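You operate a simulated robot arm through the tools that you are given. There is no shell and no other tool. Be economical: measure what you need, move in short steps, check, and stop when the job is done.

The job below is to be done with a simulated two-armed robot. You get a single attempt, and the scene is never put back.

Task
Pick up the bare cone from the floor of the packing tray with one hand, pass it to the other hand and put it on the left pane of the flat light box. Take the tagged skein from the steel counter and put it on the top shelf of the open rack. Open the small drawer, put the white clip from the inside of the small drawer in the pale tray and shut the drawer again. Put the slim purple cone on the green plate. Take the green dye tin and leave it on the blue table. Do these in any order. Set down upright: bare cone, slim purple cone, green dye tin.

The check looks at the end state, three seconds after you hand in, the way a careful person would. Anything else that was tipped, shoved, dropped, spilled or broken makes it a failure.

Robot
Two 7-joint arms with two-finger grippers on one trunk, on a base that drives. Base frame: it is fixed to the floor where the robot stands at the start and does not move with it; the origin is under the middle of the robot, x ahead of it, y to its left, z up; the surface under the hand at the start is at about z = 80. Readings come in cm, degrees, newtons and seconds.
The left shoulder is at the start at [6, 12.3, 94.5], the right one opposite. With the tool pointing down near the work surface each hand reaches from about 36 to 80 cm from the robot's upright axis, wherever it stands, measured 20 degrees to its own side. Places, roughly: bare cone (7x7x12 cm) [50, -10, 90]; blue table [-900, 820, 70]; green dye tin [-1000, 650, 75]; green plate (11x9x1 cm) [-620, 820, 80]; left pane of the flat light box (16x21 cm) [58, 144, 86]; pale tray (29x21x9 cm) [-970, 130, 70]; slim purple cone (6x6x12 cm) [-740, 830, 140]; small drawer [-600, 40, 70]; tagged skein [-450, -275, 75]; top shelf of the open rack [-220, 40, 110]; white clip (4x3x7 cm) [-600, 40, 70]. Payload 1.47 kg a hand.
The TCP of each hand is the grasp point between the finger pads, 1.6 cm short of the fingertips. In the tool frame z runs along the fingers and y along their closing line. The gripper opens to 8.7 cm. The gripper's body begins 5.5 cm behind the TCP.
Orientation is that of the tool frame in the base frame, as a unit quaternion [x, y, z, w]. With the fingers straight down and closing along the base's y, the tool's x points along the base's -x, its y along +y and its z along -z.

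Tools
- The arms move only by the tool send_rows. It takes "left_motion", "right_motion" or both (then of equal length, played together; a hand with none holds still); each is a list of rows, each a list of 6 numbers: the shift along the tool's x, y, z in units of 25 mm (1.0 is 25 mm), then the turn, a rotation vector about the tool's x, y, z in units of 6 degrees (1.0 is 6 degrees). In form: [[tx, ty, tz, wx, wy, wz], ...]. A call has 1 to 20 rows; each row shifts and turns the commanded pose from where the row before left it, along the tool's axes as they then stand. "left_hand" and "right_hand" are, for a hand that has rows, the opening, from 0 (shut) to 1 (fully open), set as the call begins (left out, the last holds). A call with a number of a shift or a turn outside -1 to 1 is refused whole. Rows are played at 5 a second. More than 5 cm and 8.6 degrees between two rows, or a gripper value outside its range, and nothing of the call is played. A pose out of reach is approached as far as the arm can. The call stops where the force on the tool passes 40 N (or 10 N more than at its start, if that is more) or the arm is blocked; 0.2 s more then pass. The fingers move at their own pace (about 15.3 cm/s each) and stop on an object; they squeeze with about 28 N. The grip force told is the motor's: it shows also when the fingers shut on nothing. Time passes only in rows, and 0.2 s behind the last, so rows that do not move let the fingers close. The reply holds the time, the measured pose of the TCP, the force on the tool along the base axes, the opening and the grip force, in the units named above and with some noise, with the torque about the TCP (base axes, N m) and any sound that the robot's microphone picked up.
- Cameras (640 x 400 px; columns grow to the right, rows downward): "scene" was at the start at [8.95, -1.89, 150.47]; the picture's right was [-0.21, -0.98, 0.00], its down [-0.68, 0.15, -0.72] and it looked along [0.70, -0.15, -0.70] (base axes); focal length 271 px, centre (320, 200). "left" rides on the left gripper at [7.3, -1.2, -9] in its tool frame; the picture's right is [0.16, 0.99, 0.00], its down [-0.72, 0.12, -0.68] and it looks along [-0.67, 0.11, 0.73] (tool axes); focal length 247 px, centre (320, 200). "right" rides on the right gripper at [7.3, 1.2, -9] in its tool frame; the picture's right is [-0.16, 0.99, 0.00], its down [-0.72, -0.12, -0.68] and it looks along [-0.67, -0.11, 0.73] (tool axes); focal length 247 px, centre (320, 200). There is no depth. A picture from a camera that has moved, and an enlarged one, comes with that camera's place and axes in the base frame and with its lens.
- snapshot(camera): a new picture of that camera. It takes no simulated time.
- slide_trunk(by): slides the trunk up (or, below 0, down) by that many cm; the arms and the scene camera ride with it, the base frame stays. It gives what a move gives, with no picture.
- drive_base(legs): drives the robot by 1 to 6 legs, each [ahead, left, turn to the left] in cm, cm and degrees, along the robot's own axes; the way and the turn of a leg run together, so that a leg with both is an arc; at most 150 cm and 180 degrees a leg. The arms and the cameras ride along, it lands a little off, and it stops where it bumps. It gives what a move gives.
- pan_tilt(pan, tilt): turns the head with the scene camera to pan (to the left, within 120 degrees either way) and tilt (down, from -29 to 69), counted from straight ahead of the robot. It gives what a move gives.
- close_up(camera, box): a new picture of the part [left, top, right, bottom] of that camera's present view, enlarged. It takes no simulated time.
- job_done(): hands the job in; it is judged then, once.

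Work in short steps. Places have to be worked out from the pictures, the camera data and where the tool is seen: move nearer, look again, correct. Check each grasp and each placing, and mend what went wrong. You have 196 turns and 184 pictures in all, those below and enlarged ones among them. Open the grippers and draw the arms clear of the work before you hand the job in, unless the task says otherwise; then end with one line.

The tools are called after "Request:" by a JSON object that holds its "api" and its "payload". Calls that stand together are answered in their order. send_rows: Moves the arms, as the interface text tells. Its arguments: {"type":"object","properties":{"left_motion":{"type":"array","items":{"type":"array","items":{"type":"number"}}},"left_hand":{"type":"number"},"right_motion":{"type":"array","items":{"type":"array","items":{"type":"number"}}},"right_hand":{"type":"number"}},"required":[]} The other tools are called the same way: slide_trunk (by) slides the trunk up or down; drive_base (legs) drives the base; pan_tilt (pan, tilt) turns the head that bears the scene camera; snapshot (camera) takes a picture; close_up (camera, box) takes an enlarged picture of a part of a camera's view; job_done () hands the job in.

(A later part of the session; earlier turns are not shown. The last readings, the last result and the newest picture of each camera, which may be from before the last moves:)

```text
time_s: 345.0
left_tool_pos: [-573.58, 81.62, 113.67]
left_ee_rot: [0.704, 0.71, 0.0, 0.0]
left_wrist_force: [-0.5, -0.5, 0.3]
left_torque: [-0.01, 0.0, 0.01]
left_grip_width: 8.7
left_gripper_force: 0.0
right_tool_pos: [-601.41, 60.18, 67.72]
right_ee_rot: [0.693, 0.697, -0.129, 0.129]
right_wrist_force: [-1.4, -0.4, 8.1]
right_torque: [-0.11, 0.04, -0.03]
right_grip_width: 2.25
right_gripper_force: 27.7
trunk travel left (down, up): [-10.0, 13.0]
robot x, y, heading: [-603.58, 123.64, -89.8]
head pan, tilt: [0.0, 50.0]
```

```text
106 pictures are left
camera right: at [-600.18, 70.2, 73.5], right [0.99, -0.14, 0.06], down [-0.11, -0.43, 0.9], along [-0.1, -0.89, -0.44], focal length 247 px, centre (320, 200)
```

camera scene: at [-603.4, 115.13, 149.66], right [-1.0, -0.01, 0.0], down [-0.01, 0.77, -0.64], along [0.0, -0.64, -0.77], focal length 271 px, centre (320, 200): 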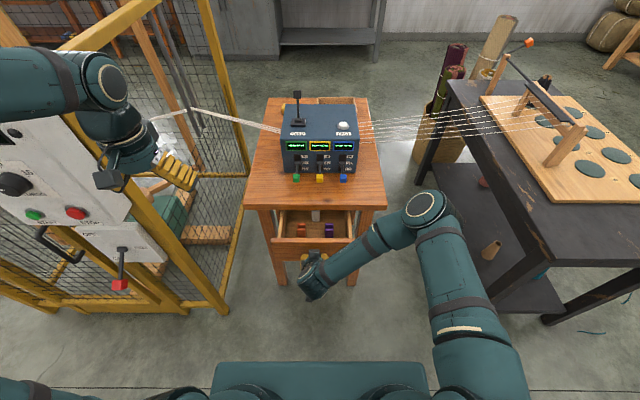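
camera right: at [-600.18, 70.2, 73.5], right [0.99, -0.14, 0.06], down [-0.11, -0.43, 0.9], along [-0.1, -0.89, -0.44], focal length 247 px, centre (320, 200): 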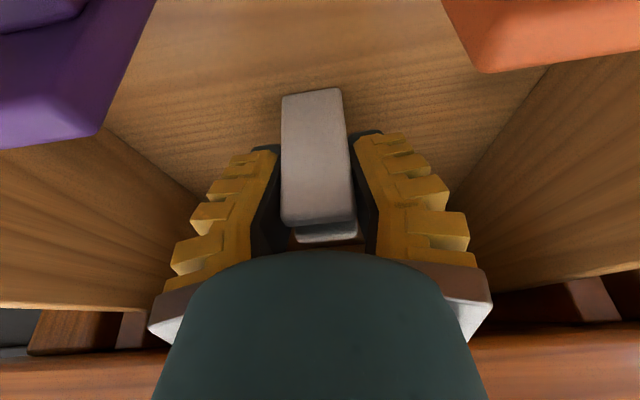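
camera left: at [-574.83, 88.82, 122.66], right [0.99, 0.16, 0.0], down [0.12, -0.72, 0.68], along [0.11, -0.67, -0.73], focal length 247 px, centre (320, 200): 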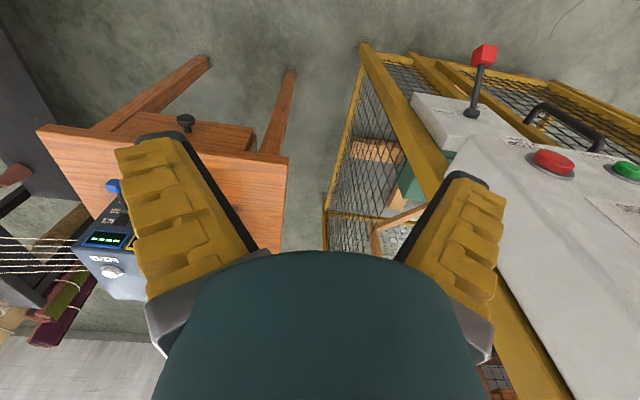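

Clip gripped (2.25 cm). I'm lifting straight up and back, and checking.

Request:
{"api": "send_rows", "payload": {"right_motion": [[-0.358, 0, -0.934, 0, 0, 0], [-0.358, 0, -0.934, 0, 0, 0], [-0.358, 0, -0.934, 0, 0, 0], [-0.358, 0, -0.934, 0, 0, 0], [-0.358, 0, -0.934, 0, 0, 0], [-0.358, 0, -0.934, 0, 0, 0], [-0.358, 0, -0.934, 0, 0, 0], [-0.358, 0, -0.934, 0, 0, 0], [-0.358, 0, -0.934, 0, 0, 0], [0.934, 0, -0.358, 0, 0, 0], [0.934, 0, -0.358, 0, 0, 0], [0.934, 0, -0.358, 0, 0, 0]]}}

Request:
{"api": "snapshot", "payload": {"camera": "right"}}

Request:
{"api": "snapshot", "payload": {"camera": "scene"}}

```text
time_s: 347.6
left_tool_pos: [-573.46, 81.68, 113.72]
left_ee_rot: [0.705, 0.709, 0.0, 0.0]
left_wrist_force: [-0.1, 0.5, 0.8]
left_torque: [0.0, -0.01, -0.02]
left_grip_width: 8.7
left_gripper_force: 0.0
right_tool_pos: [-601.4, 67.61, 90.28]
right_ee_rot: [0.693, 0.698, -0.128, 0.129]
right_wrist_force: [-0.2, 0.2, -0.6]
right_torque: [-0.01, 0.0, 0.0]
right_grip_width: 2.09
right_gripper_force: 27.4
trunk travel left (down, up): [-10.0, 13.0]
robot x, y, heading: [-603.71, 123.67, -90.1]
head pan, tilt: [0.0, 50.0]
```

```text
105 pictures are left
camera right: at [-600.19, 77.71, 96.04], right [0.99, -0.14, 0.06], down [-0.11, -0.43, 0.89], along [-0.1, -0.89, -0.44], focal length 247 px, centre (320, 200)
```

right: 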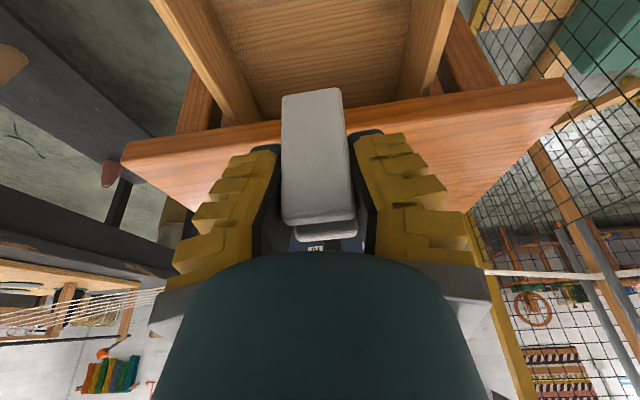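

```text
104 pictures are left
camera scene: at [-603.53, 115.14, 149.66], right [-1.0, -0.01, 0.0], down [0.0, 0.77, -0.64], along [0.0, -0.64, -0.77], focal length 271 px, centre (320, 200)
```

scene: 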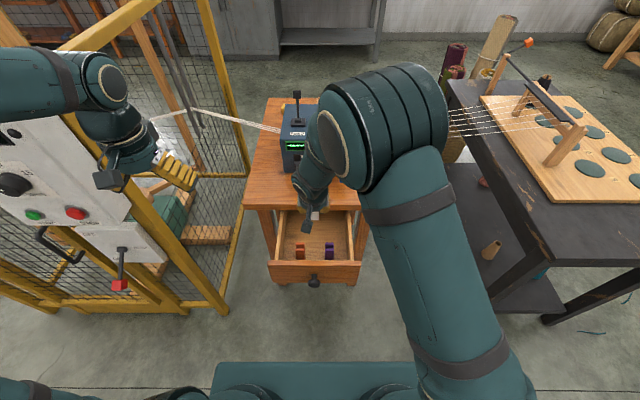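

The clip is out and held. To shut the drawer I'll push its front with the closed left hand: first I move the right hand up and aside and tilt the left one.

Request:
{"api": "send_rows", "payload": {"right_motion": [[0.267, -0.785, -0.887, 0, 0, 0], [0.267, -0.785, -0.887, 0, 0, 0], [0.267, -0.785, -0.887, 0, 0, 0], [0.267, -0.785, -0.887, 0, 0, 0], [0.267, -0.785, -0.887, 0, 0, 0], [0.267, -0.785, -0.887, 0, 0, 0], [0.267, -0.785, -0.887, 0, 0, 0], [0.267, -0.785, -0.887, 0, 0, 0], [0.267, -0.785, -0.887, 0, 0, 0], [0.267, -0.785, -0.887, 0, 0, 0], [0.267, -0.785, -0.887, 0, 0, 0], [0.267, -0.785, -0.887, 0, 0, 0]], "left_motion": [[0, 0, 0, 0, -1, 0], [0, 0, 0, 0, -1, 0], [0, 0, 0, 0, -1, 0], [0, 0, 0, 0, -1, 0], [0, 0, 0, 0, -1, 0], [0, 0, 0, 0, -1, 0], [0, 0, 0, 0, -1, 0], [0, 0, 0, 0, -0.5, 0], [0, 0, 0, 0, 0, 0], [0, 0, 0, 0, 0, 0], [0, 0, 0, 0, 0, 0], [0, 0, 0, 0, 0, 0]], "left_hand": 0}}

Request:
{"api": "snapshot", "payload": {"camera": "scene"}}

```text
time_s: 350.2
left_tool_pos: [-573.54, 81.63, 113.68]
left_ee_rot: [0.651, 0.655, -0.27, 0.272]
left_wrist_force: [-0.3, -0.5, -0.5]
left_torque: [-0.02, 0.03, 0.0]
left_grip_width: 0.0
left_gripper_force: 27.9
right_tool_pos: [-625.08, 84.7, 112.06]
right_ee_rot: [0.694, 0.697, -0.13, 0.129]
right_wrist_force: [0.6, 0.3, -0.4]
right_torque: [0.0, -0.02, -0.01]
right_grip_width: 2.09
right_gripper_force: 28.1
trunk travel left (down, up): [-10.0, 13.0]
robot x, y, heading: [-603.34, 123.78, -89.8]
head pan, tilt: [0.0, 50.0]
```

```text
103 pictures are left
camera scene: at [-603.62, 115.15, 149.66], right [-1.0, -0.01, 0.0], down [0.0, 0.77, -0.64], along [0.0, -0.64, -0.77], focal length 271 px, centre (320, 200)
```

scene: 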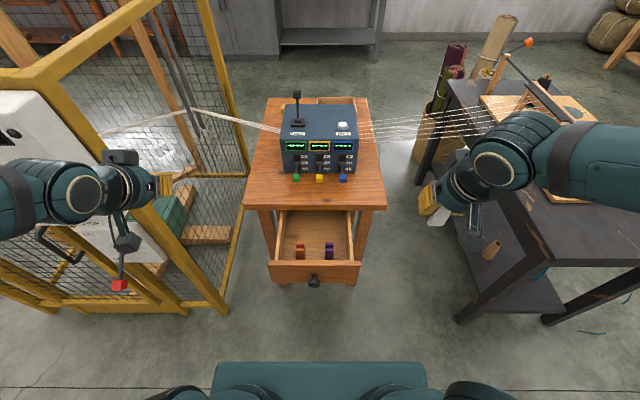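

Now the left fist goes to a standoff in front of the drawer face, beside the knob.

Request:
{"api": "send_rows", "payload": {"left_motion": [[0.931, -0.68, 0.836, 0, 0, 0], [0.931, -0.68, 0.836, 0, 0, 0], [0.931, -0.68, 0.836, 0, 0, 0], [0.931, -0.68, 0.836, 0, 0, 0], [0.931, -0.68, 0.836, 0, 0, 0], [0.931, -0.68, 0.836, 0, 0, 0], [0.931, -0.68, 0.836, 0, 0, 0], [0.931, -0.68, 0.836, 0, 0, 0], [0.931, -0.68, 0.836, 0, 0, 0], [0.931, -0.68, 0.836, 0, 0, 0], [0.931, -0.68, 0.836, 0, 0, 0], [0.931, -0.68, 0.836, 0, 0, 0], [0.931, -0.68, 0.836, 0, 0, 0], [0.931, -0.68, 0.836, 0, 0, 0]]}}

Request:
{"api": "snapshot", "payload": {"camera": "scene"}}

Request:
{"api": "snapshot", "payload": {"camera": "left"}}

```text
time_s: 353.2
left_tool_pos: [-597.46, 78.74, 75.14]
left_ee_rot: [0.651, 0.656, -0.269, 0.272]
left_wrist_force: [-1.2, 0.0, -1.1]
left_torque: [-0.02, 0.02, 0.02]
left_grip_width: 0.0
left_gripper_force: 28.4
left hand out of reach, approached as far as the arm can: row 2, 3, 4, 5, 6, 13, 14
right_tool_pos: [-625.0, 84.58, 112.05]
right_ee_rot: [0.693, 0.697, -0.129, 0.129]
right_wrist_force: [0.5, 0.6, -0.1]
right_torque: [0.02, 0.0, 0.0]
right_grip_width: 2.1
right_gripper_force: 27.8
trunk travel left (down, up): [-10.0, 13.0]
robot x, y, heading: [-603.69, 123.88, -89.8]
head pan, tilt: [0.0, 50.0]
```

```text
102 pictures are left
camera scene: at [-603.56, 115.06, 149.66], right [-1.0, -0.01, 0.0], down [0.0, 0.77, -0.64], along [0.0, -0.64, -0.77], focal length 271 px, centre (320, 200)
```

scene: 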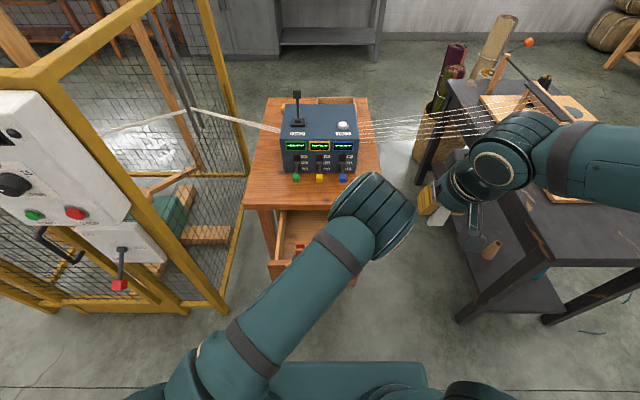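

```text
101 pictures are left
camera left: at [-598.88, 89.98, 76.39], right [0.99, 0.12, -0.11], down [0.12, -0.03, 0.99], along [0.11, -0.99, -0.04], focal length 247 px, centre (320, 200)
```

left: 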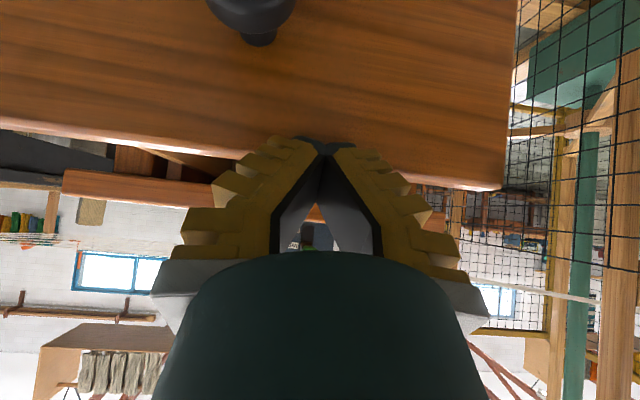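

The left arm was too close to its body limit and landed high, near the drawer's top edge but without contact. I'm backing the base 10 cm to get working room.

Request:
{"api": "drive_base", "payload": {"legs": [[-10, 0, 0]]}}

Request:
{"api": "send_rows", "payload": {"left_motion": [[0.57, 0, 0.57, 0, 0, 0], [0.57, 0, 0.57, 0, 0, 0], [0.57, 0, 0.57, 0, 0, 0]]}}

Request:
{"api": "snapshot", "payload": {"camera": "left"}}

Request:
{"api": "snapshot", "payload": {"camera": "scene"}}

```text
time_s: 354.4
left_tool_pos: [-597.67, 88.53, 75.31]
left_ee_rot: [0.651, 0.655, -0.269, 0.272]
left_wrist_force: [0.1, 0.2, 1.0]
left_torque: [-0.02, 0.01, 0.01]
left_grip_width: 0.0
left_gripper_force: 28.4
right_tool_pos: [-624.97, 94.46, 112.03]
right_ee_rot: [0.694, 0.697, -0.129, 0.13]
right_wrist_force: [0.7, 1.1, -0.2]
right_torque: [-0.01, 0.05, -0.01]
right_grip_width: 2.08
right_gripper_force: 28.0
trunk travel left (down, up): [-10.0, 13.0]
robot x, y, heading: [-603.78, 133.57, -89.4]
head pan, tilt: [0.0, 50.0]
```

```text
time_s: 355.1
left_tool_pos: [-597.51, 88.5, 75.35]
left_ee_rot: [0.651, 0.656, -0.269, 0.271]
left_wrist_force: [0.9, -0.3, -0.5]
left_torque: [-0.01, 0.0, 0.03]
left_grip_width: 0.0
left_gripper_force: 28.0
left hand out of reach, approached as far as the arm can: row 1, 2, 3
right_tool_pos: [-625.08, 94.39, 112.14]
right_ee_rot: [0.694, 0.697, -0.129, 0.129]
right_wrist_force: [0.3, 0.2, -0.9]
right_torque: [-0.06, 0.0, 0.02]
right_grip_width: 2.08
right_gripper_force: 28.1
trunk travel left (down, up): [-10.0, 13.0]
robot x, y, heading: [-603.66, 133.62, -89.7]
head pan, tilt: [0.0, 50.0]
```

```text
100 pictures are left
camera left: at [-598.9, 99.82, 76.42], right [0.99, 0.12, -0.11], down [0.12, -0.03, 0.99], along [0.11, -0.99, -0.04], focal length 247 px, centre (320, 200)
```

left: 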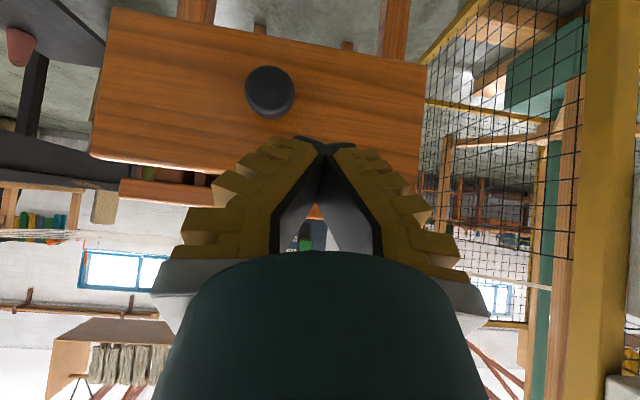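

```text
99 pictures are left
camera scene: at [-603.61, 124.93, 149.66], right [-1.0, -0.01, 0.0], down [0.0, 0.77, -0.64], along [0.0, -0.64, -0.77], focal length 271 px, centre (320, 200)
```

scene: 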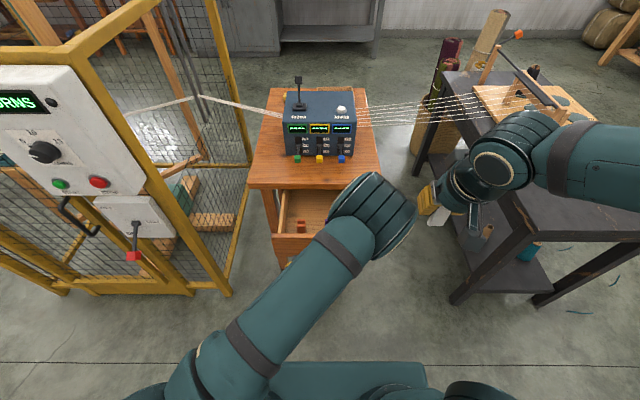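

This folded arm can't go lower so close in. I'm backing the base 14 cm more, then extending forward and down.

Request:
{"api": "drive_base", "payload": {"legs": [[-14, 0, 0]]}}

Request:
{"api": "send_rows", "payload": {"left_motion": [[-0.283, 0, 0.85, 0, 0, 0], [-0.283, 0, 0.85, 0, 0, 0], [-0.283, 0, 0.85, 0, 0, 0], [-0.283, 0, 0.85, 0, 0, 0], [-0.283, 0, 0.85, 0, 0, 0], [-0.283, 0, 0.85, 0, 0, 0]]}}

Request:
{"api": "snapshot", "payload": {"camera": "left"}}

```text
time_s: 356.5
left_tool_pos: [-597.67, 102.52, 75.25]
left_ee_rot: [0.651, 0.655, -0.27, 0.272]
left_wrist_force: [-0.4, -0.2, -0.4]
left_torque: [0.02, -0.01, -0.01]
left_grip_width: 0.0
left_gripper_force: 27.3
right_tool_pos: [-625.21, 108.56, 112.15]
right_ee_rot: [0.694, 0.696, -0.13, 0.129]
right_wrist_force: [-0.1, 0.1, 0.2]
right_torque: [-0.06, -0.01, -0.03]
right_grip_width: 2.06
right_gripper_force: 28.0
trunk travel left (down, up): [-10.0, 13.0]
robot x, y, heading: [-603.68, 147.48, -89.9]
head pan, tilt: [0.0, 50.0]
```

```text
time_s: 357.9
left_tool_pos: [-600.12, 92.19, 76.26]
left_ee_rot: [0.651, 0.656, -0.269, 0.272]
left_wrist_force: [-1.1, 1.2, 0.2]
left_torque: [-0.01, 0.01, 0.0]
left_grip_width: 0.02
left_gripper_force: 27.6
left hand out of reach, approached as far as the arm can: row 1, 2, 3, 4, 5, 6
right_tool_pos: [-625.27, 108.38, 112.13]
right_ee_rot: [0.694, 0.697, -0.129, 0.129]
right_wrist_force: [0.0, -0.2, 0.8]
right_torque: [-0.01, 0.05, 0.0]
right_grip_width: 2.07
right_gripper_force: 28.0
trunk travel left (down, up): [-10.0, 13.0]
robot x, y, heading: [-603.45, 147.87, -89.8]
head pan, tilt: [0.0, 50.0]
```

```text
98 pictures are left
camera left: at [-601.5, 103.56, 77.44], right [0.99, 0.12, -0.11], down [0.12, -0.03, 0.99], along [0.11, -0.99, -0.04], focal length 247 px, centre (320, 200)
```

left: 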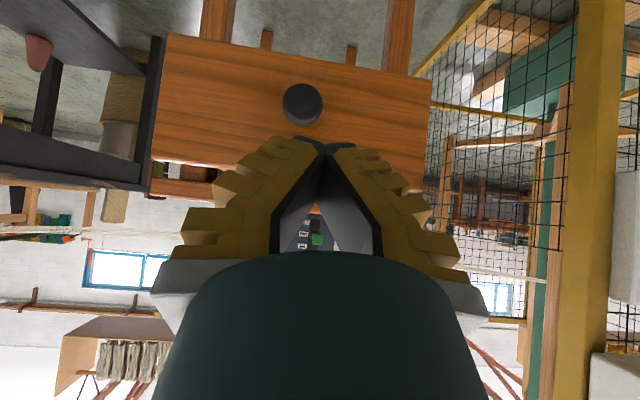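

This arm branch won't go lower, so I'll lower the trunk 7 cm and push using the base. First I shift the fist 4 cm sideways off the knob line.

Request:
{"api": "send_rows", "payload": {"left_motion": [[0, 0.8, 0, 0, 0, 0], [0, 0.8, 0, 0, 0, 0]]}}

Request:
{"api": "slide_trunk", "payload": {"by": -7}}

Request:
{"api": "snapshot", "payload": {"camera": "left"}}

```text
time_s: 358.5
left_tool_pos: [-596.57, 92.67, 77.5]
left_ee_rot: [0.652, 0.655, -0.27, 0.271]
left_wrist_force: [1.0, -0.8, 1.1]
left_torque: [0.07, -0.01, -0.02]
left_grip_width: 0.02
left_gripper_force: 27.5
left hand out of reach, approached as far as the arm can: row 1, 2
right_tool_pos: [-625.21, 108.45, 112.13]
right_ee_rot: [0.694, 0.697, -0.129, 0.128]
right_wrist_force: [0.9, -0.2, -0.1]
right_torque: [0.05, -0.03, -0.01]
right_grip_width: 2.08
right_gripper_force: 28.1
trunk travel left (down, up): [-10.0, 13.0]
robot x, y, heading: [-603.92, 147.72, -89.9]
head pan, tilt: [0.0, 50.0]
```

```text
time_s: 359.6
left_tool_pos: [-596.59, 92.67, 70.54]
left_ee_rot: [0.652, 0.655, -0.27, 0.271]
left_wrist_force: [-0.3, -0.2, -0.3]
left_torque: [0.0, -0.03, 0.0]
left_grip_width: 0.02
left_gripper_force: 27.9
right_tool_pos: [-625.14, 108.47, 105.14]
right_ee_rot: [0.694, 0.696, -0.128, 0.128]
right_wrist_force: [0.2, -0.5, 0.0]
right_torque: [0.03, 0.01, 0.0]
right_grip_width: 2.09
right_gripper_force: 28.0
trunk travel left (down, up): [-3.0, 20.0]
robot x, y, heading: [-603.58, 147.24, -90.0]
head pan, tilt: [0.0, 50.0]
```

```text
97 pictures are left
camera left: at [-597.94, 103.99, 71.69], right [0.99, 0.12, -0.11], down [0.12, -0.03, 0.99], along [0.11, -0.99, -0.04], focal length 247 px, centre (320, 200)
```

left: 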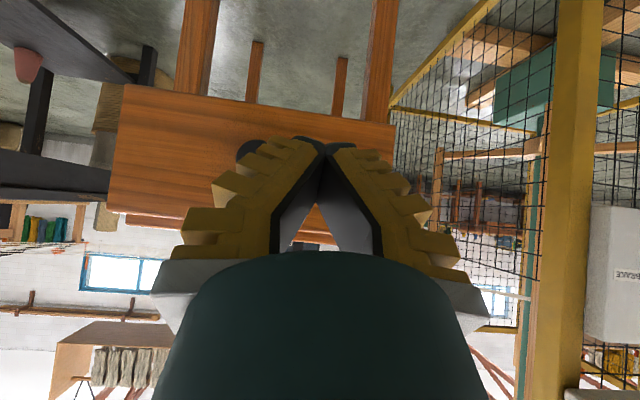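

The fist now faces the drawer front beside the knob at z≈70. I'm driving forward 20 cm to start pushing.

Request:
{"api": "drive_base", "payload": {"legs": [[20, 0, 0]]}}

Request:
{"api": "snapshot", "payload": {"camera": "scene"}}

Request:
{"api": "snapshot", "payload": {"camera": "left"}}

```text
time_s: 361.1
left_tool_pos: [-596.73, 72.73, 70.41]
left_ee_rot: [0.652, 0.655, -0.27, 0.271]
left_wrist_force: [0.3, -0.3, -0.2]
left_torque: [-0.02, -0.04, 0.03]
left_grip_width: 0.0
left_gripper_force: 28.1
right_tool_pos: [-625.32, 88.64, 105.05]
right_ee_rot: [0.695, 0.696, -0.129, 0.129]
right_wrist_force: [-0.1, -0.3, -0.5]
right_torque: [0.02, 0.0, -0.03]
right_grip_width: 2.1
right_gripper_force: 28.3
trunk travel left (down, up): [-3.0, 20.0]
robot x, y, heading: [-603.87, 128.06, -89.8]
head pan, tilt: [0.0, 50.0]
```

```text
96 pictures are left
camera scene: at [-603.65, 119.04, 142.65], right [-1.0, 0.0, 0.0], down [0.0, 0.77, -0.64], along [0.0, -0.64, -0.77], focal length 271 px, centre (320, 200)
```

scene: 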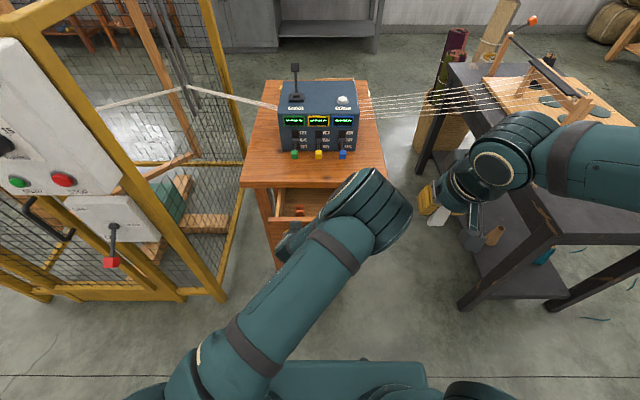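

```text
95 pictures are left
camera left: at [-597.96, 84.15, 71.63], right [0.99, 0.12, -0.11], down [0.12, -0.03, 0.99], along [0.11, -0.99, -0.05], focal length 247 px, centre (320, 200)
```

left: 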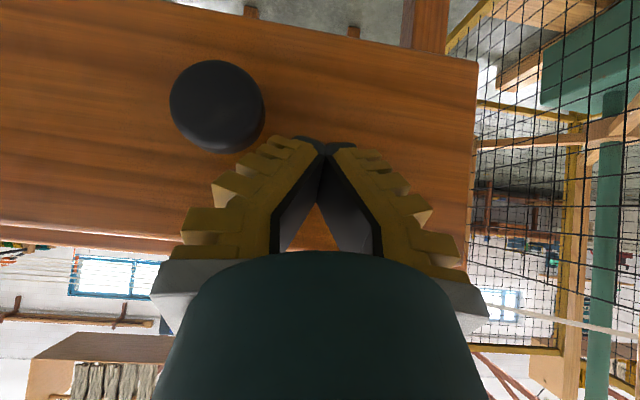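

The fist is on the face and pushing works. Continuing 13 cm.

Request:
{"api": "drive_base", "payload": {"legs": [[13, 0, 0]]}}

Request:
{"api": "close_up", "payload": {"camera": "scene", "box": [220, 120, 420, 290]}}

Request:
{"api": "snapshot", "payload": {"camera": "left"}}

```text
time_s: 362.4
left_tool_pos: [-596.72, 59.92, 70.31]
left_ee_rot: [0.652, 0.655, -0.27, 0.27]
left_wrist_force: [-0.2, -0.7, 0.0]
left_torque: [0.02, 0.03, 0.0]
left_grip_width: 0.0
left_gripper_force: 27.8
right_tool_pos: [-625.16, 75.69, 105.02]
right_ee_rot: [0.694, 0.697, -0.128, 0.13]
right_wrist_force: [-0.1, 0.1, -0.9]
right_torque: [0.01, 0.01, -0.01]
right_grip_width: 2.1
right_gripper_force: 27.4
trunk travel left (down, up): [-3.0, 20.0]
robot x, y, heading: [-603.58, 114.97, -89.9]
head pan, tilt: [0.0, 50.0]
```

```text
2.35 times, centred on (320, 205) of scene
camera zoom: at [-603.61, 106.09, 142.64], right [-1.0, 0.0, 0.0], down [0.0, 0.77, -0.64], along [0.0, -0.64, -0.77], focal length 638 px, centre (320, 188)
```

zoom: 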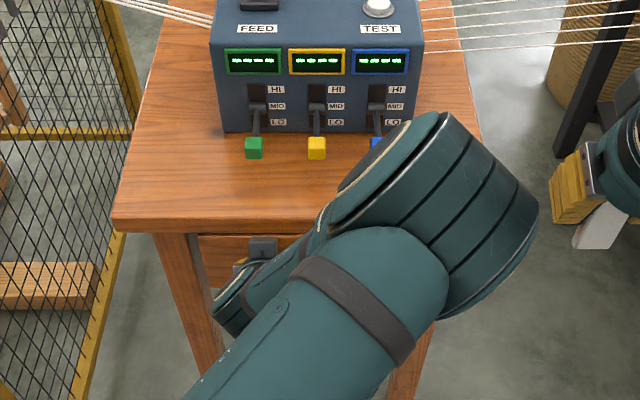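

```text
93 pictures are left
camera left: at [-597.9, 71.23, 71.62], right [0.99, 0.12, -0.11], down [0.12, -0.03, 0.99], along [0.11, -0.99, -0.05], focal length 247 px, centre (320, 200)
```

left: 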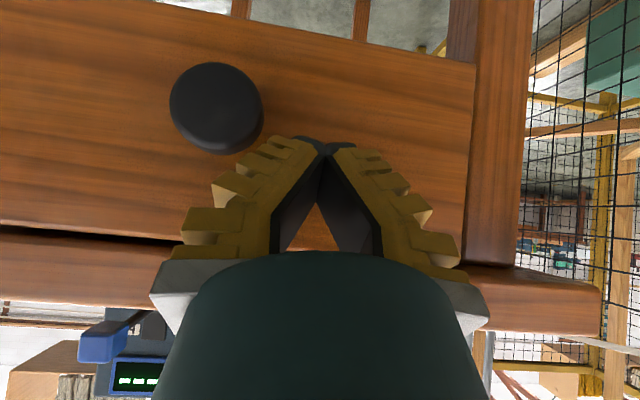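

About 2–3 cm remain. I'm driving 2.5 cm more, then checking.

Request:
{"api": "drive_base", "payload": {"legs": [[2.5, 0, 0]]}}

Request:
{"api": "snapshot", "payload": {"camera": "left"}}

```text
time_s: 363.4
left_tool_pos: [-596.56, 57.7, 70.4]
left_ee_rot: [0.653, 0.655, -0.268, 0.27]
left_wrist_force: [0.2, -0.5, 0.5]
left_torque: [0.01, -0.01, 0.01]
left_grip_width: 0.0
left_gripper_force: 28.7
right_tool_pos: [-625.01, 73.4, 105.13]
right_ee_rot: [0.694, 0.697, -0.129, 0.13]
right_wrist_force: [-0.6, -0.5, 0.2]
right_torque: [-0.01, 0.0, 0.0]
right_grip_width: 2.1
right_gripper_force: 28.0
trunk travel left (down, up): [-3.0, 20.0]
robot x, y, heading: [-603.46, 112.74, -89.5]
head pan, tilt: [0.0, 50.0]
stopped in leg 1: the force on the tool passed its limit at 76 N (the readings are from after the stop); the commanded pose is now the measured one
```

```text
92 pictures are left
camera left: at [-597.87, 69.07, 71.67], right [0.99, 0.12, -0.11], down [0.11, -0.03, 0.99], along [0.11, -0.99, -0.05], focal length 247 px, centre (320, 200)
```

left: 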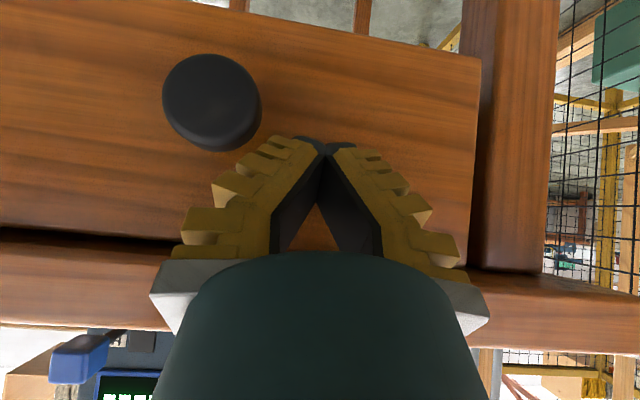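

A force stop — the drawer hit its end. I'm backing away and looking.

Request:
{"api": "drive_base", "payload": {"legs": [[-35, 0, 0]]}}

Request:
{"api": "pan_tilt", "payload": {"pan": -12, "tilt": 40}}

Request:
{"api": "snapshot", "payload": {"camera": "left"}}

Request:
{"api": "close_up", "payload": {"camera": "scene", "box": [200, 100, 400, 300]}}

```text
time_s: 365.7
left_tool_pos: [-596.53, 93.09, 70.47]
left_ee_rot: [0.651, 0.656, -0.267, 0.271]
left_wrist_force: [-0.3, 0.6, -0.3]
left_torque: [-0.01, 0.02, 0.0]
left_grip_width: 0.0
left_gripper_force: 28.0
right_tool_pos: [-625.18, 108.56, 105.12]
right_ee_rot: [0.693, 0.698, -0.128, 0.13]
right_wrist_force: [0.0, 0.2, -0.4]
right_torque: [-0.03, 0.03, 0.01]
right_grip_width: 2.08
right_gripper_force: 27.7
trunk travel left (down, up): [-3.0, 20.0]
robot x, y, heading: [-603.8, 147.94, -89.9]
head pan, tilt: [0.0, 50.0]
```

```text
time_s: 366.4
left_tool_pos: [-596.47, 93.06, 70.39]
left_ee_rot: [0.652, 0.656, -0.267, 0.27]
left_wrist_force: [-0.3, -0.1, -0.1]
left_torque: [0.0, -0.03, 0.02]
left_grip_width: 0.02
left_gripper_force: 28.6
right_tool_pos: [-625.15, 108.42, 105.02]
right_ee_rot: [0.693, 0.697, -0.129, 0.129]
right_wrist_force: [0.2, -0.2, 0.0]
right_torque: [0.03, -0.02, -0.01]
right_grip_width: 2.1
right_gripper_force: 28.3
trunk travel left (down, up): [-3.0, 20.0]
robot x, y, heading: [-603.38, 148.28, -89.4]
head pan, tilt: [-12.0, 40.0]
```

```text
91 pictures are left
camera left: at [-597.88, 104.38, 71.66], right [0.99, 0.12, -0.11], down [0.11, -0.03, 0.99], along [0.12, -0.99, -0.05], focal length 247 px, centre (320, 200)
```

left: 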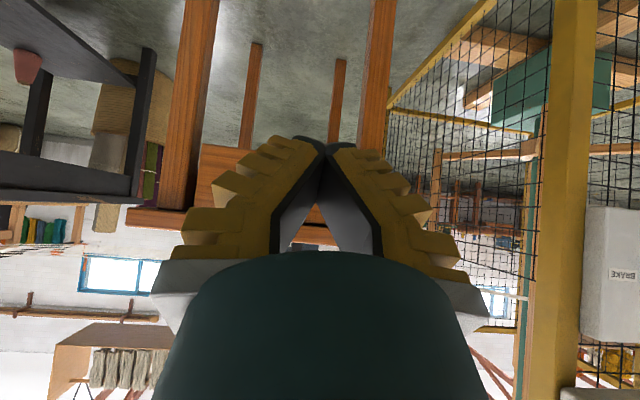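

```text
2.00 times, centred on (300, 200) of scene
camera zoom: at [-605.51, 138.48, 144.07], right [-0.98, 0.2, 0.0], down [0.13, 0.63, -0.77], along [-0.15, -0.75, -0.64], focal length 542 px, centre (360, 200)
```

zoom: 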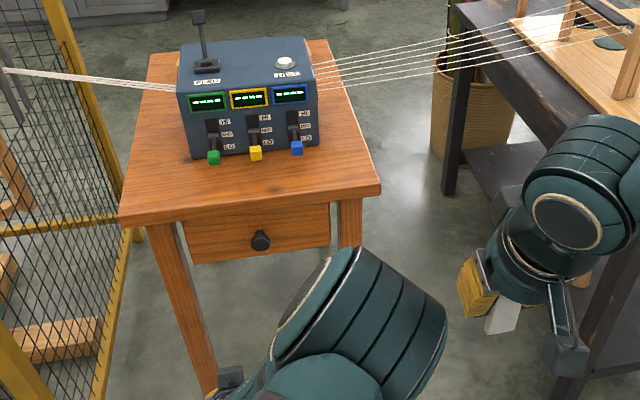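

The drawer is shut and the box is undisturbed. I'm raising the trunk back and returning the left arm to its carry pose.

Request:
{"api": "slide_trunk", "payload": {"by": 7}}

Request:
{"api": "send_rows", "payload": {"left_motion": [[-0.434, 0.627, -0.924, 0, 0, 0], [-0.434, 0.627, -0.924, 0, 0, 0], [-0.434, 0.627, -0.924, 0, 0, 0], [-0.434, 0.627, -0.924, 0, 0, 0], [-0.434, 0.627, -0.924, 0, 0, 0], [-0.434, 0.627, -0.924, 0, 0, 0], [-0.434, 0.627, -0.924, 0, 0, 0], [-0.434, 0.627, -0.924, 0, 0, 0], [-0.434, 0.627, -0.924, 0, 0, 0], [-0.434, 0.627, -0.924, 0, 0, 0], [-0.434, 0.627, -0.924, 0, 0, 0], [-0.434, 0.627, -0.924, 0, 0, 0], [-0.434, 0.627, -0.924, 0, 0, 0], [-0.434, 0.627, -0.924, 0, 0, 0], [-0.434, 0.627, -0.924, 0, 0, 0]]}}

Request:
{"api": "send_rows", "payload": {"left_motion": [[0, 0, 0, 0, 1, 0], [0, 0, 0, 0, 1, 0], [0, 0, 0, 0, 1, 0], [0, 0, 0, 0, 1, 0], [0, 0, 0, 0, 1, 0], [0, 0, 0, 0, 1, 0], [0, 0, 0, 0, 1, 0], [0, 0, 0, 0, 0.5, 0]], "left_hand": 1}}

Request:
{"api": "snapshot", "payload": {"camera": "scene"}}

```text
time_s: 367.5
left_tool_pos: [-596.54, 93.06, 77.36]
left_ee_rot: [0.652, 0.656, -0.268, 0.271]
left_wrist_force: [-0.4, -0.1, -1.1]
left_torque: [-0.01, 0.01, -0.02]
left_grip_width: 0.0
left_gripper_force: 28.5
right_tool_pos: [-625.12, 108.44, 112.01]
right_ee_rot: [0.693, 0.697, -0.128, 0.129]
right_wrist_force: [0.5, -0.9, -0.3]
right_torque: [0.01, 0.02, -0.01]
right_grip_width: 2.05
right_gripper_force: 27.9
trunk travel left (down, up): [-10.0, 13.0]
robot x, y, heading: [-603.68, 148.04, -89.5]
head pan, tilt: [-12.0, 40.0]
```

```text
time_s: 370.9
left_tool_pos: [-564.97, 110.17, 110.39]
left_ee_rot: [0.581, 0.741, -0.201, 0.271]
left_wrist_force: [0.1, -0.2, 0.0]
left_torque: [-0.02, -0.02, -0.04]
left_grip_width: 0.01
left_gripper_force: 28.3
right_tool_pos: [-625.24, 108.58, 112.09]
right_ee_rot: [0.693, 0.698, -0.128, 0.129]
right_wrist_force: [-0.1, 0.2, -1.5]
right_torque: [0.0, -0.03, 0.02]
right_grip_width: 2.1
right_gripper_force: 28.2
trunk travel left (down, up): [-10.0, 13.0]
robot x, y, heading: [-604.12, 147.91, -89.7]
head pan, tilt: [-12.0, 40.0]
stopped in row 15 (left hand): the arm was blocked; the commanded pose is now the measured one
```

```text
time_s: 372.7
left_tool_pos: [-564.94, 110.17, 110.54]
left_ee_rot: [0.614, 0.788, 0.036, -0.031]
left_wrist_force: [0.8, -0.1, -0.8]
left_torque: [0.0, -0.01, 0.01]
left_grip_width: 8.73
left_gripper_force: 0.1
right_tool_pos: [-625.13, 108.55, 112.04]
right_ee_rot: [0.693, 0.698, -0.129, 0.129]
right_wrist_force: [0.0, 0.1, -0.4]
right_torque: [0.0, 0.0, -0.02]
right_grip_width: 2.1
right_gripper_force: 27.9
trunk travel left (down, up): [-10.0, 13.0]
robot x, y, heading: [-603.61, 148.21, -89.7]
head pan, tilt: [-12.0, 40.0]
```

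```text
89 pictures are left
camera scene: at [-605.52, 138.47, 151.07], right [-0.98, 0.2, 0.0], down [0.13, 0.63, -0.77], along [-0.15, -0.75, -0.64], focal length 271 px, centre (320, 200)
```

scene: 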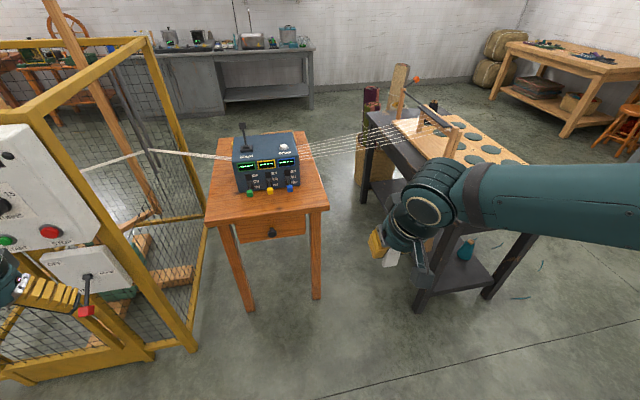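

The left arm reported a block at the end; I'm checking around it near the cage controls.

Request:
{"api": "pan_tilt", "payload": {"pan": 35, "tilt": 45}}

Request:
{"api": "snapshot", "payload": {"camera": "scene"}}

Request:
{"api": "snapshot", "payload": {"camera": "left"}}

```text
time_s: 373.8
left_tool_pos: [-564.96, 110.25, 110.5]
left_ee_rot: [0.614, 0.788, 0.036, -0.032]
left_wrist_force: [-1.0, -0.1, 0.2]
left_torque: [0.03, -0.01, -0.01]
left_grip_width: 8.67
left_gripper_force: 0.1
right_tool_pos: [-625.11, 108.5, 112.02]
right_ee_rot: [0.692, 0.698, -0.128, 0.129]
right_wrist_force: [-0.5, 0.0, 0.5]
right_torque: [0.0, 0.02, 0.02]
right_grip_width: 2.07
right_gripper_force: 27.7
trunk travel left (down, up): [-10.0, 13.0]
robot x, y, heading: [-603.78, 148.05, -89.6]
head pan, tilt: [35.0, 45.0]
```

```text
88 pictures are left
camera scene: at [-599.11, 140.18, 150.35], right [-0.82, -0.58, 0.0], down [-0.41, 0.58, -0.71], along [0.41, -0.58, -0.71], focal length 271 px, centre (320, 200)
```

scene: 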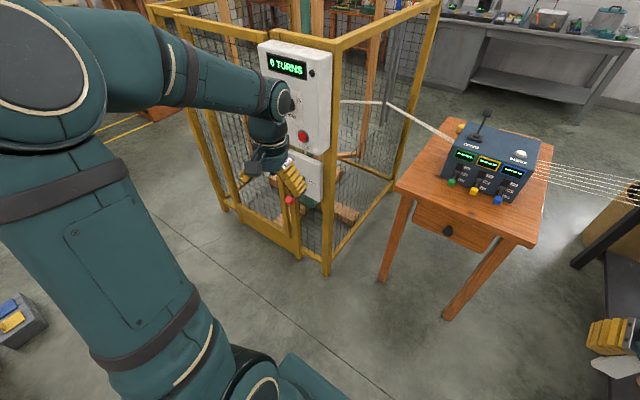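

```text
87 pictures are left
camera left: at [-567.93, 116.02, 120.07], right [0.92, 0.39, 0.03], down [0.29, -0.74, 0.61], along [0.26, -0.55, -0.79], focal length 247 px, centre (320, 200)
```

left: 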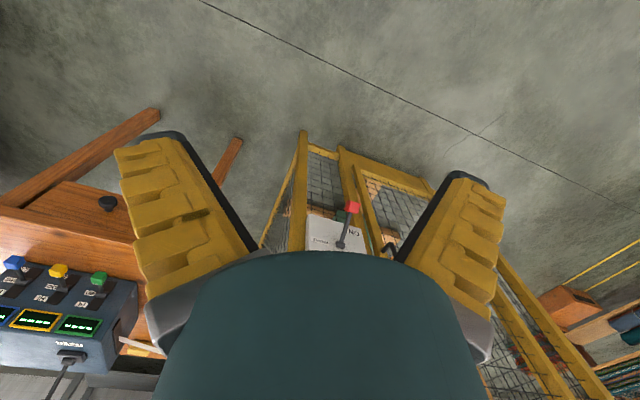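

All fine there. Next: the pale tray at (-970, 130). I'm driving sideways along y≈148 to x≈-824 and turning to face -x.

Request:
{"api": "drive_base", "payload": {"legs": [[0, -110, 0], [0, -110, 0], [0, 0, -90]]}}

Request:
{"api": "pan_tilt", "payload": {"pan": 0, "tilt": 30}}

Request:
{"api": "snapshot", "payload": {"camera": "scene"}}

```text
time_s: 396.5
left_tool_pos: [-852.92, 106.11, 110.42]
left_ee_rot: [0.988, 0.147, 0.048, 0.002]
left_wrist_force: [-0.2, 0.0, 0.2]
left_torque: [0.0, 0.01, 0.03]
left_grip_width: 8.71
left_gripper_force: 0.1
right_tool_pos: [-857.66, 166.14, 112.01]
right_ee_rot: [0.983, 0.027, -0.182, 0.005]
right_wrist_force: [-0.4, 0.3, -0.7]
right_torque: [-0.02, 0.01, -0.02]
right_grip_width: 2.09
right_gripper_force: 27.6
trunk travel left (down, up): [-10.0, 13.0]
robot x, y, heading: [-817.21, 146.53, -177.2]
head pan, tilt: [35.0, 45.0]
```

```text
time_s: 397.5
left_tool_pos: [-852.96, 106.06, 110.49]
left_ee_rot: [0.988, 0.147, 0.047, 0.001]
left_wrist_force: [-0.2, 0.0, 0.0]
left_torque: [0.0, 0.02, 0.04]
left_grip_width: 8.72
left_gripper_force: 0.0
right_tool_pos: [-857.58, 166.03, 112.02]
right_ee_rot: [0.983, 0.028, -0.182, 0.004]
right_wrist_force: [0.3, 0.1, -0.8]
right_torque: [0.04, -0.02, 0.03]
right_grip_width: 2.09
right_gripper_force: 28.2
trunk travel left (down, up): [-10.0, 13.0]
robot x, y, heading: [-817.17, 146.59, -176.8]
head pan, tilt: [0.0, 30.0]
```

```text
86 pictures are left
camera scene: at [-827.31, 145.89, 152.6], right [-0.06, 1.0, 0.0], down [0.5, 0.03, -0.87], along [-0.86, -0.05, -0.5], focal length 271 px, centre (320, 200)
```

scene: 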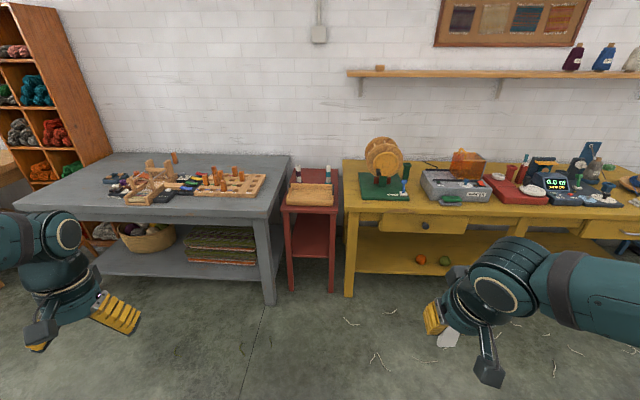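

The pale tray is on the red stand between the tables. Zooming in.

Request:
{"api": "close_up", "payload": {"camera": "scene", "box": [270, 150, 350, 220]}}

```text
5.71 times, centred on (310, 185) of scene
camera zoom: at [-827.31, 145.89, 152.6], right [-0.06, 1.0, 0.0], down [0.5, 0.03, -0.87], along [-0.86, -0.05, -0.5], focal length 1548 px, centre (377, 286)
```

zoom: 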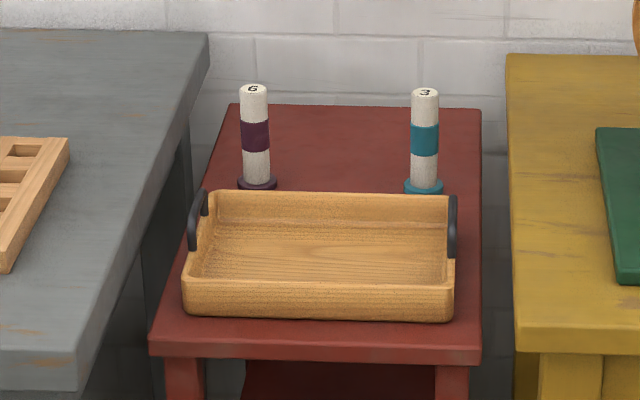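

The tray is empty, centred near (-976, 131). I'm straightening, shifting left 30 cm, and approaching to x≈-904.

Request:
{"api": "drive_base", "payload": {"legs": [[0, 32, -3.2], [86, 0, 0]]}}

Request:
{"api": "pan_tilt", "payload": {"pan": -10, "tilt": 45}}

Request:
{"api": "snapshot", "payload": {"camera": "scene"}}

Request:
{"api": "snapshot", "payload": {"camera": "right"}}

```text
time_s: 405.1
left_tool_pos: [-941.97, 77.33, 110.52]
left_ee_rot: [0.993, 0.112, 0.048, 0.003]
left_wrist_force: [0.9, -0.4, 0.0]
left_torque: [-0.01, -0.01, 0.02]
left_grip_width: 8.68
left_gripper_force: 0.0
right_tool_pos: [-942.25, 137.57, 112.11]
right_ee_rot: [0.983, -0.009, -0.182, -0.002]
right_wrist_force: [-1.0, 0.0, -1.4]
right_torque: [-0.01, 0.0, -0.01]
right_grip_width: 2.08
right_gripper_force: 28.2
trunk travel left (down, up): [-10.0, 13.0]
robot x, y, heading: [-903.21, 115.16, 179.0]
head pan, tilt: [0.0, 30.0]
```

```text
time_s: 405.9
left_tool_pos: [-942.01, 77.18, 110.48]
left_ee_rot: [0.993, 0.111, 0.047, 0.003]
left_wrist_force: [-0.2, 0.1, -0.4]
left_torque: [0.02, 0.02, -0.02]
left_grip_width: 8.67
left_gripper_force: 0.0
right_tool_pos: [-942.14, 137.36, 111.99]
right_ee_rot: [0.983, -0.009, -0.183, -0.002]
right_wrist_force: [-0.9, 0.3, 0.1]
right_torque: [-0.01, 0.03, 0.04]
right_grip_width: 2.08
right_gripper_force: 27.9
trunk travel left (down, up): [-10.0, 13.0]
robot x, y, heading: [-903.33, 114.81, 179.2]
head pan, tilt: [-10.0, 45.0]
```

```text
84 pictures are left
camera scene: at [-912.37, 116.47, 150.35], right [0.19, 0.98, 0.0], down [0.69, -0.13, -0.71], along [-0.69, 0.13, -0.71], focal length 271 px, centre (320, 200)
```

scene: 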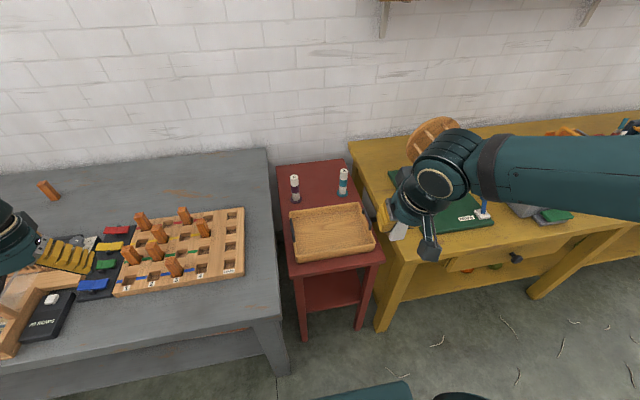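

```text
83 pictures are left
camera right: at [-932.06, 136.1, 117.82], right [-0.17, -0.98, 0.06], down [-0.43, 0.12, 0.89], along [-0.89, 0.12, -0.44], focal length 247 px, centre (320, 200)
```

right: 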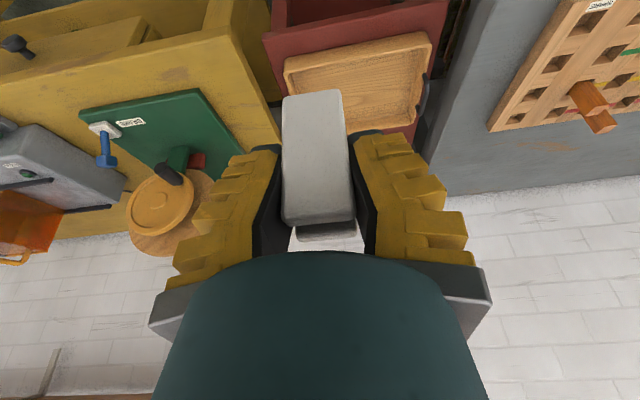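

Tray centre ≈ (-974, 132.5). I'm extending over it at height.

Request:
{"api": "send_rows", "payload": {"right_motion": [[-0.915, 0.15, 0.35, 0, 0, 0], [-0.915, 0.15, 0.35, 0, 0, 0], [-0.915, 0.15, 0.35, 0, 0, 0], [-0.915, 0.15, 0.35, 0, 0, 0], [-0.915, 0.15, 0.35, 0, 0, 0], [-0.915, 0.15, 0.35, 0, 0, 0], [-0.915, 0.15, 0.35, 0, 0, 0], [-0.915, 0.15, 0.35, 0, 0, 0], [-0.9, 0.15, 0.45, 0, 0, 0], [-0.8, 0.15, 0.65, 0, 0, 0], [-0.7, 0.15, 0.7, 0, 0, 0], [-0.7, 0.15, 0.7, 0, 0, 0], [-0.7, 0.15, 0.7, 0, 0, 0]]}}

Request:
{"api": "snapshot", "payload": {"camera": "scene"}}

Request:
{"api": "snapshot", "payload": {"camera": "right"}}

```text
time_s: 408.7
left_tool_pos: [-941.84, 77.26, 110.48]
left_ee_rot: [0.993, 0.111, 0.047, 0.003]
left_wrist_force: [0.0, -0.5, 0.7]
left_torque: [0.0, -0.02, 0.0]
left_grip_width: 8.72
left_gripper_force: 0.1
right_tool_pos: [-973.72, 133.01, 108.18]
right_ee_rot: [0.983, -0.009, -0.183, -0.002]
right_wrist_force: [0.6, -1.2, -0.3]
right_torque: [0.02, -0.03, -0.01]
right_grip_width: 2.09
right_gripper_force: 27.8
trunk travel left (down, up): [-10.0, 13.0]
robot x, y, heading: [-903.3, 115.28, 178.9]
head pan, tilt: [-10.0, 45.0]
```

```text
82 pictures are left
camera scene: at [-912.45, 116.45, 150.34], right [0.19, 0.98, 0.0], down [0.69, -0.14, -0.71], along [-0.69, 0.14, -0.71], focal length 271 px, centre (320, 200)
```

scene: 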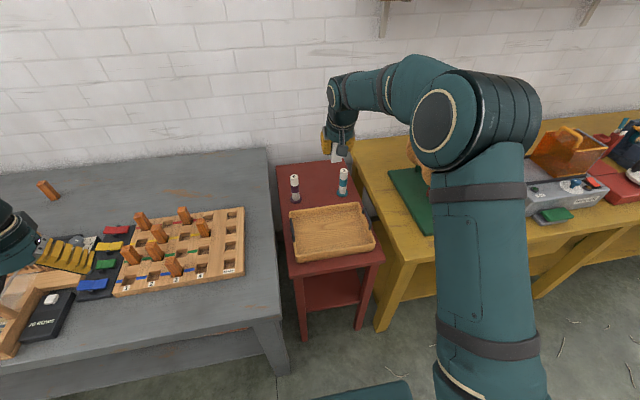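

```text
81 pictures are left
camera right: at [-963.56, 131.7, 113.87], right [-0.17, -0.98, 0.06], down [-0.43, 0.12, 0.89], along [-0.89, 0.12, -0.44], focal length 247 px, centre (320, 200)
```

right: 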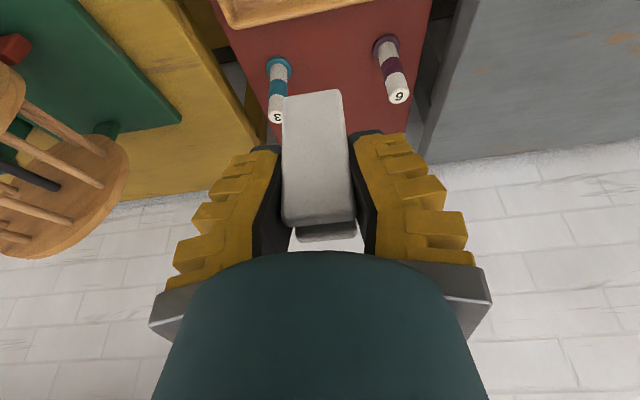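

Over the tray. I'm descending 24 cm.

Request:
{"api": "send_rows", "payload": {"right_motion": [[0.3, 0, 0.897, 0, 0, 0], [0.344, 0, 0.897, 0, 0, 0], [0.344, 0, 0.897, 0, 0, 0], [0.344, 0, 0.897, 0, 0, 0], [0.344, 0, 0.897, 0, 0, 0], [0.344, 0, 0.897, 0, 0, 0], [0.344, 0, 0.897, 0, 0, 0], [0.344, 0, 0.897, 0, 0, 0], [0.344, 0, 0.897, 0, 0, 0], [0.344, 0, 0.897, 0, 0, 0]]}}

Request:
{"api": "snapshot", "payload": {"camera": "right"}}

Request:
{"api": "close_up", "payload": {"camera": "scene", "box": [260, 140, 420, 290]}}

```text
time_s: 410.9
left_tool_pos: [-942.02, 77.22, 110.52]
left_ee_rot: [0.993, 0.111, 0.048, 0.004]
left_wrist_force: [-0.7, 0.0, -0.4]
left_torque: [-0.01, -0.01, -0.02]
left_grip_width: 8.7
left_gripper_force: 0.0
right_tool_pos: [-973.65, 133.03, 83.9]
right_ee_rot: [0.983, -0.01, -0.182, -0.002]
right_wrist_force: [-0.6, 0.1, -0.2]
right_torque: [0.02, -0.02, -0.01]
right_grip_width: 2.1
right_gripper_force: 28.1
trunk travel left (down, up): [-10.0, 13.0]
robot x, y, heading: [-903.21, 115.14, 178.7]
head pan, tilt: [-10.0, 45.0]
```

```text
80 pictures are left
camera right: at [-963.47, 131.76, 89.68], right [-0.17, -0.98, 0.06], down [-0.43, 0.12, 0.89], along [-0.89, 0.12, -0.44], focal length 247 px, centre (320, 200)
```

right: 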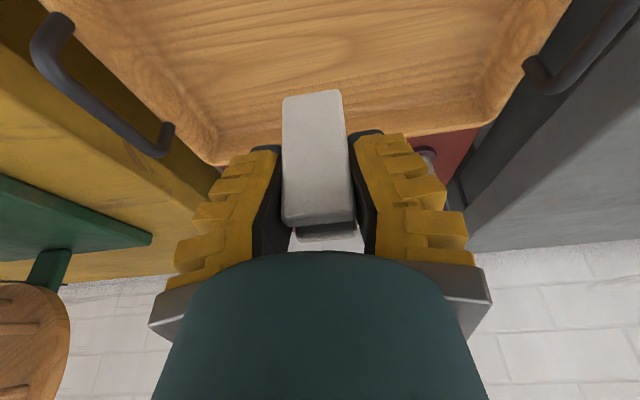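

```text
2.67 times, centred on (340, 215) of scene
camera zoom: at [-912.41, 116.48, 150.34], right [0.19, 0.98, 0.0], down [0.69, -0.14, -0.71], along [-0.69, 0.14, -0.71], focal length 722 px, centre (267, 160)
```

zoom: 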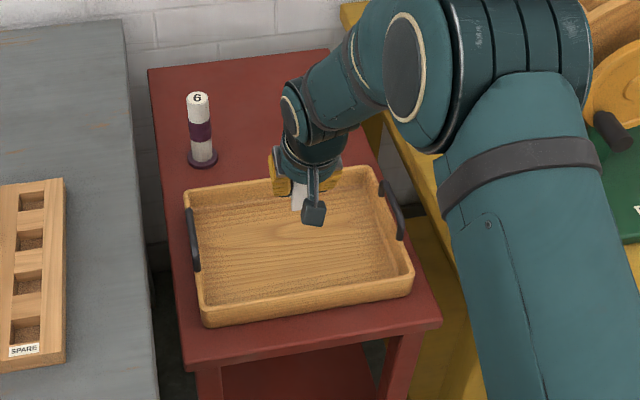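

Aligned with the tray's centre. I'm descending 7.5 cm, then finer.

Request:
{"api": "send_rows", "payload": {"right_motion": [[0.344, 0, 0.897, 0, 0, 0], [0.344, 0, 0.897, 0, 0, 0], [0.3, 0, 0.8, 0, 0, 0]]}}

Request:
{"api": "snapshot", "payload": {"camera": "right"}}

```text
time_s: 411.7
left_tool_pos: [-942.13, 77.29, 110.45]
left_ee_rot: [0.993, 0.111, 0.048, 0.003]
left_wrist_force: [-0.2, 0.5, -0.3]
left_torque: [0.02, -0.03, 0.01]
left_grip_width: 8.7
left_gripper_force: 0.0
right_tool_pos: [-973.72, 133.05, 77.02]
right_ee_rot: [0.983, -0.009, -0.182, -0.001]
right_wrist_force: [0.2, -0.8, -0.3]
right_torque: [-0.02, 0.0, 0.0]
right_grip_width: 2.09
right_gripper_force: 28.2
trunk travel left (down, up): [-10.0, 13.0]
robot x, y, heading: [-903.01, 114.88, 179.2]
head pan, tilt: [-10.0, 45.0]
```

```text
78 pictures are left
camera right: at [-963.61, 131.73, 82.74], right [-0.17, -0.98, 0.06], down [-0.43, 0.12, 0.89], along [-0.89, 0.12, -0.44], focal length 247 px, centre (320, 200)
```

right: 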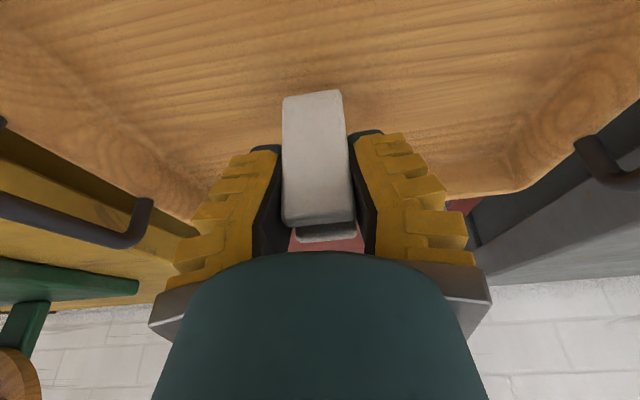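

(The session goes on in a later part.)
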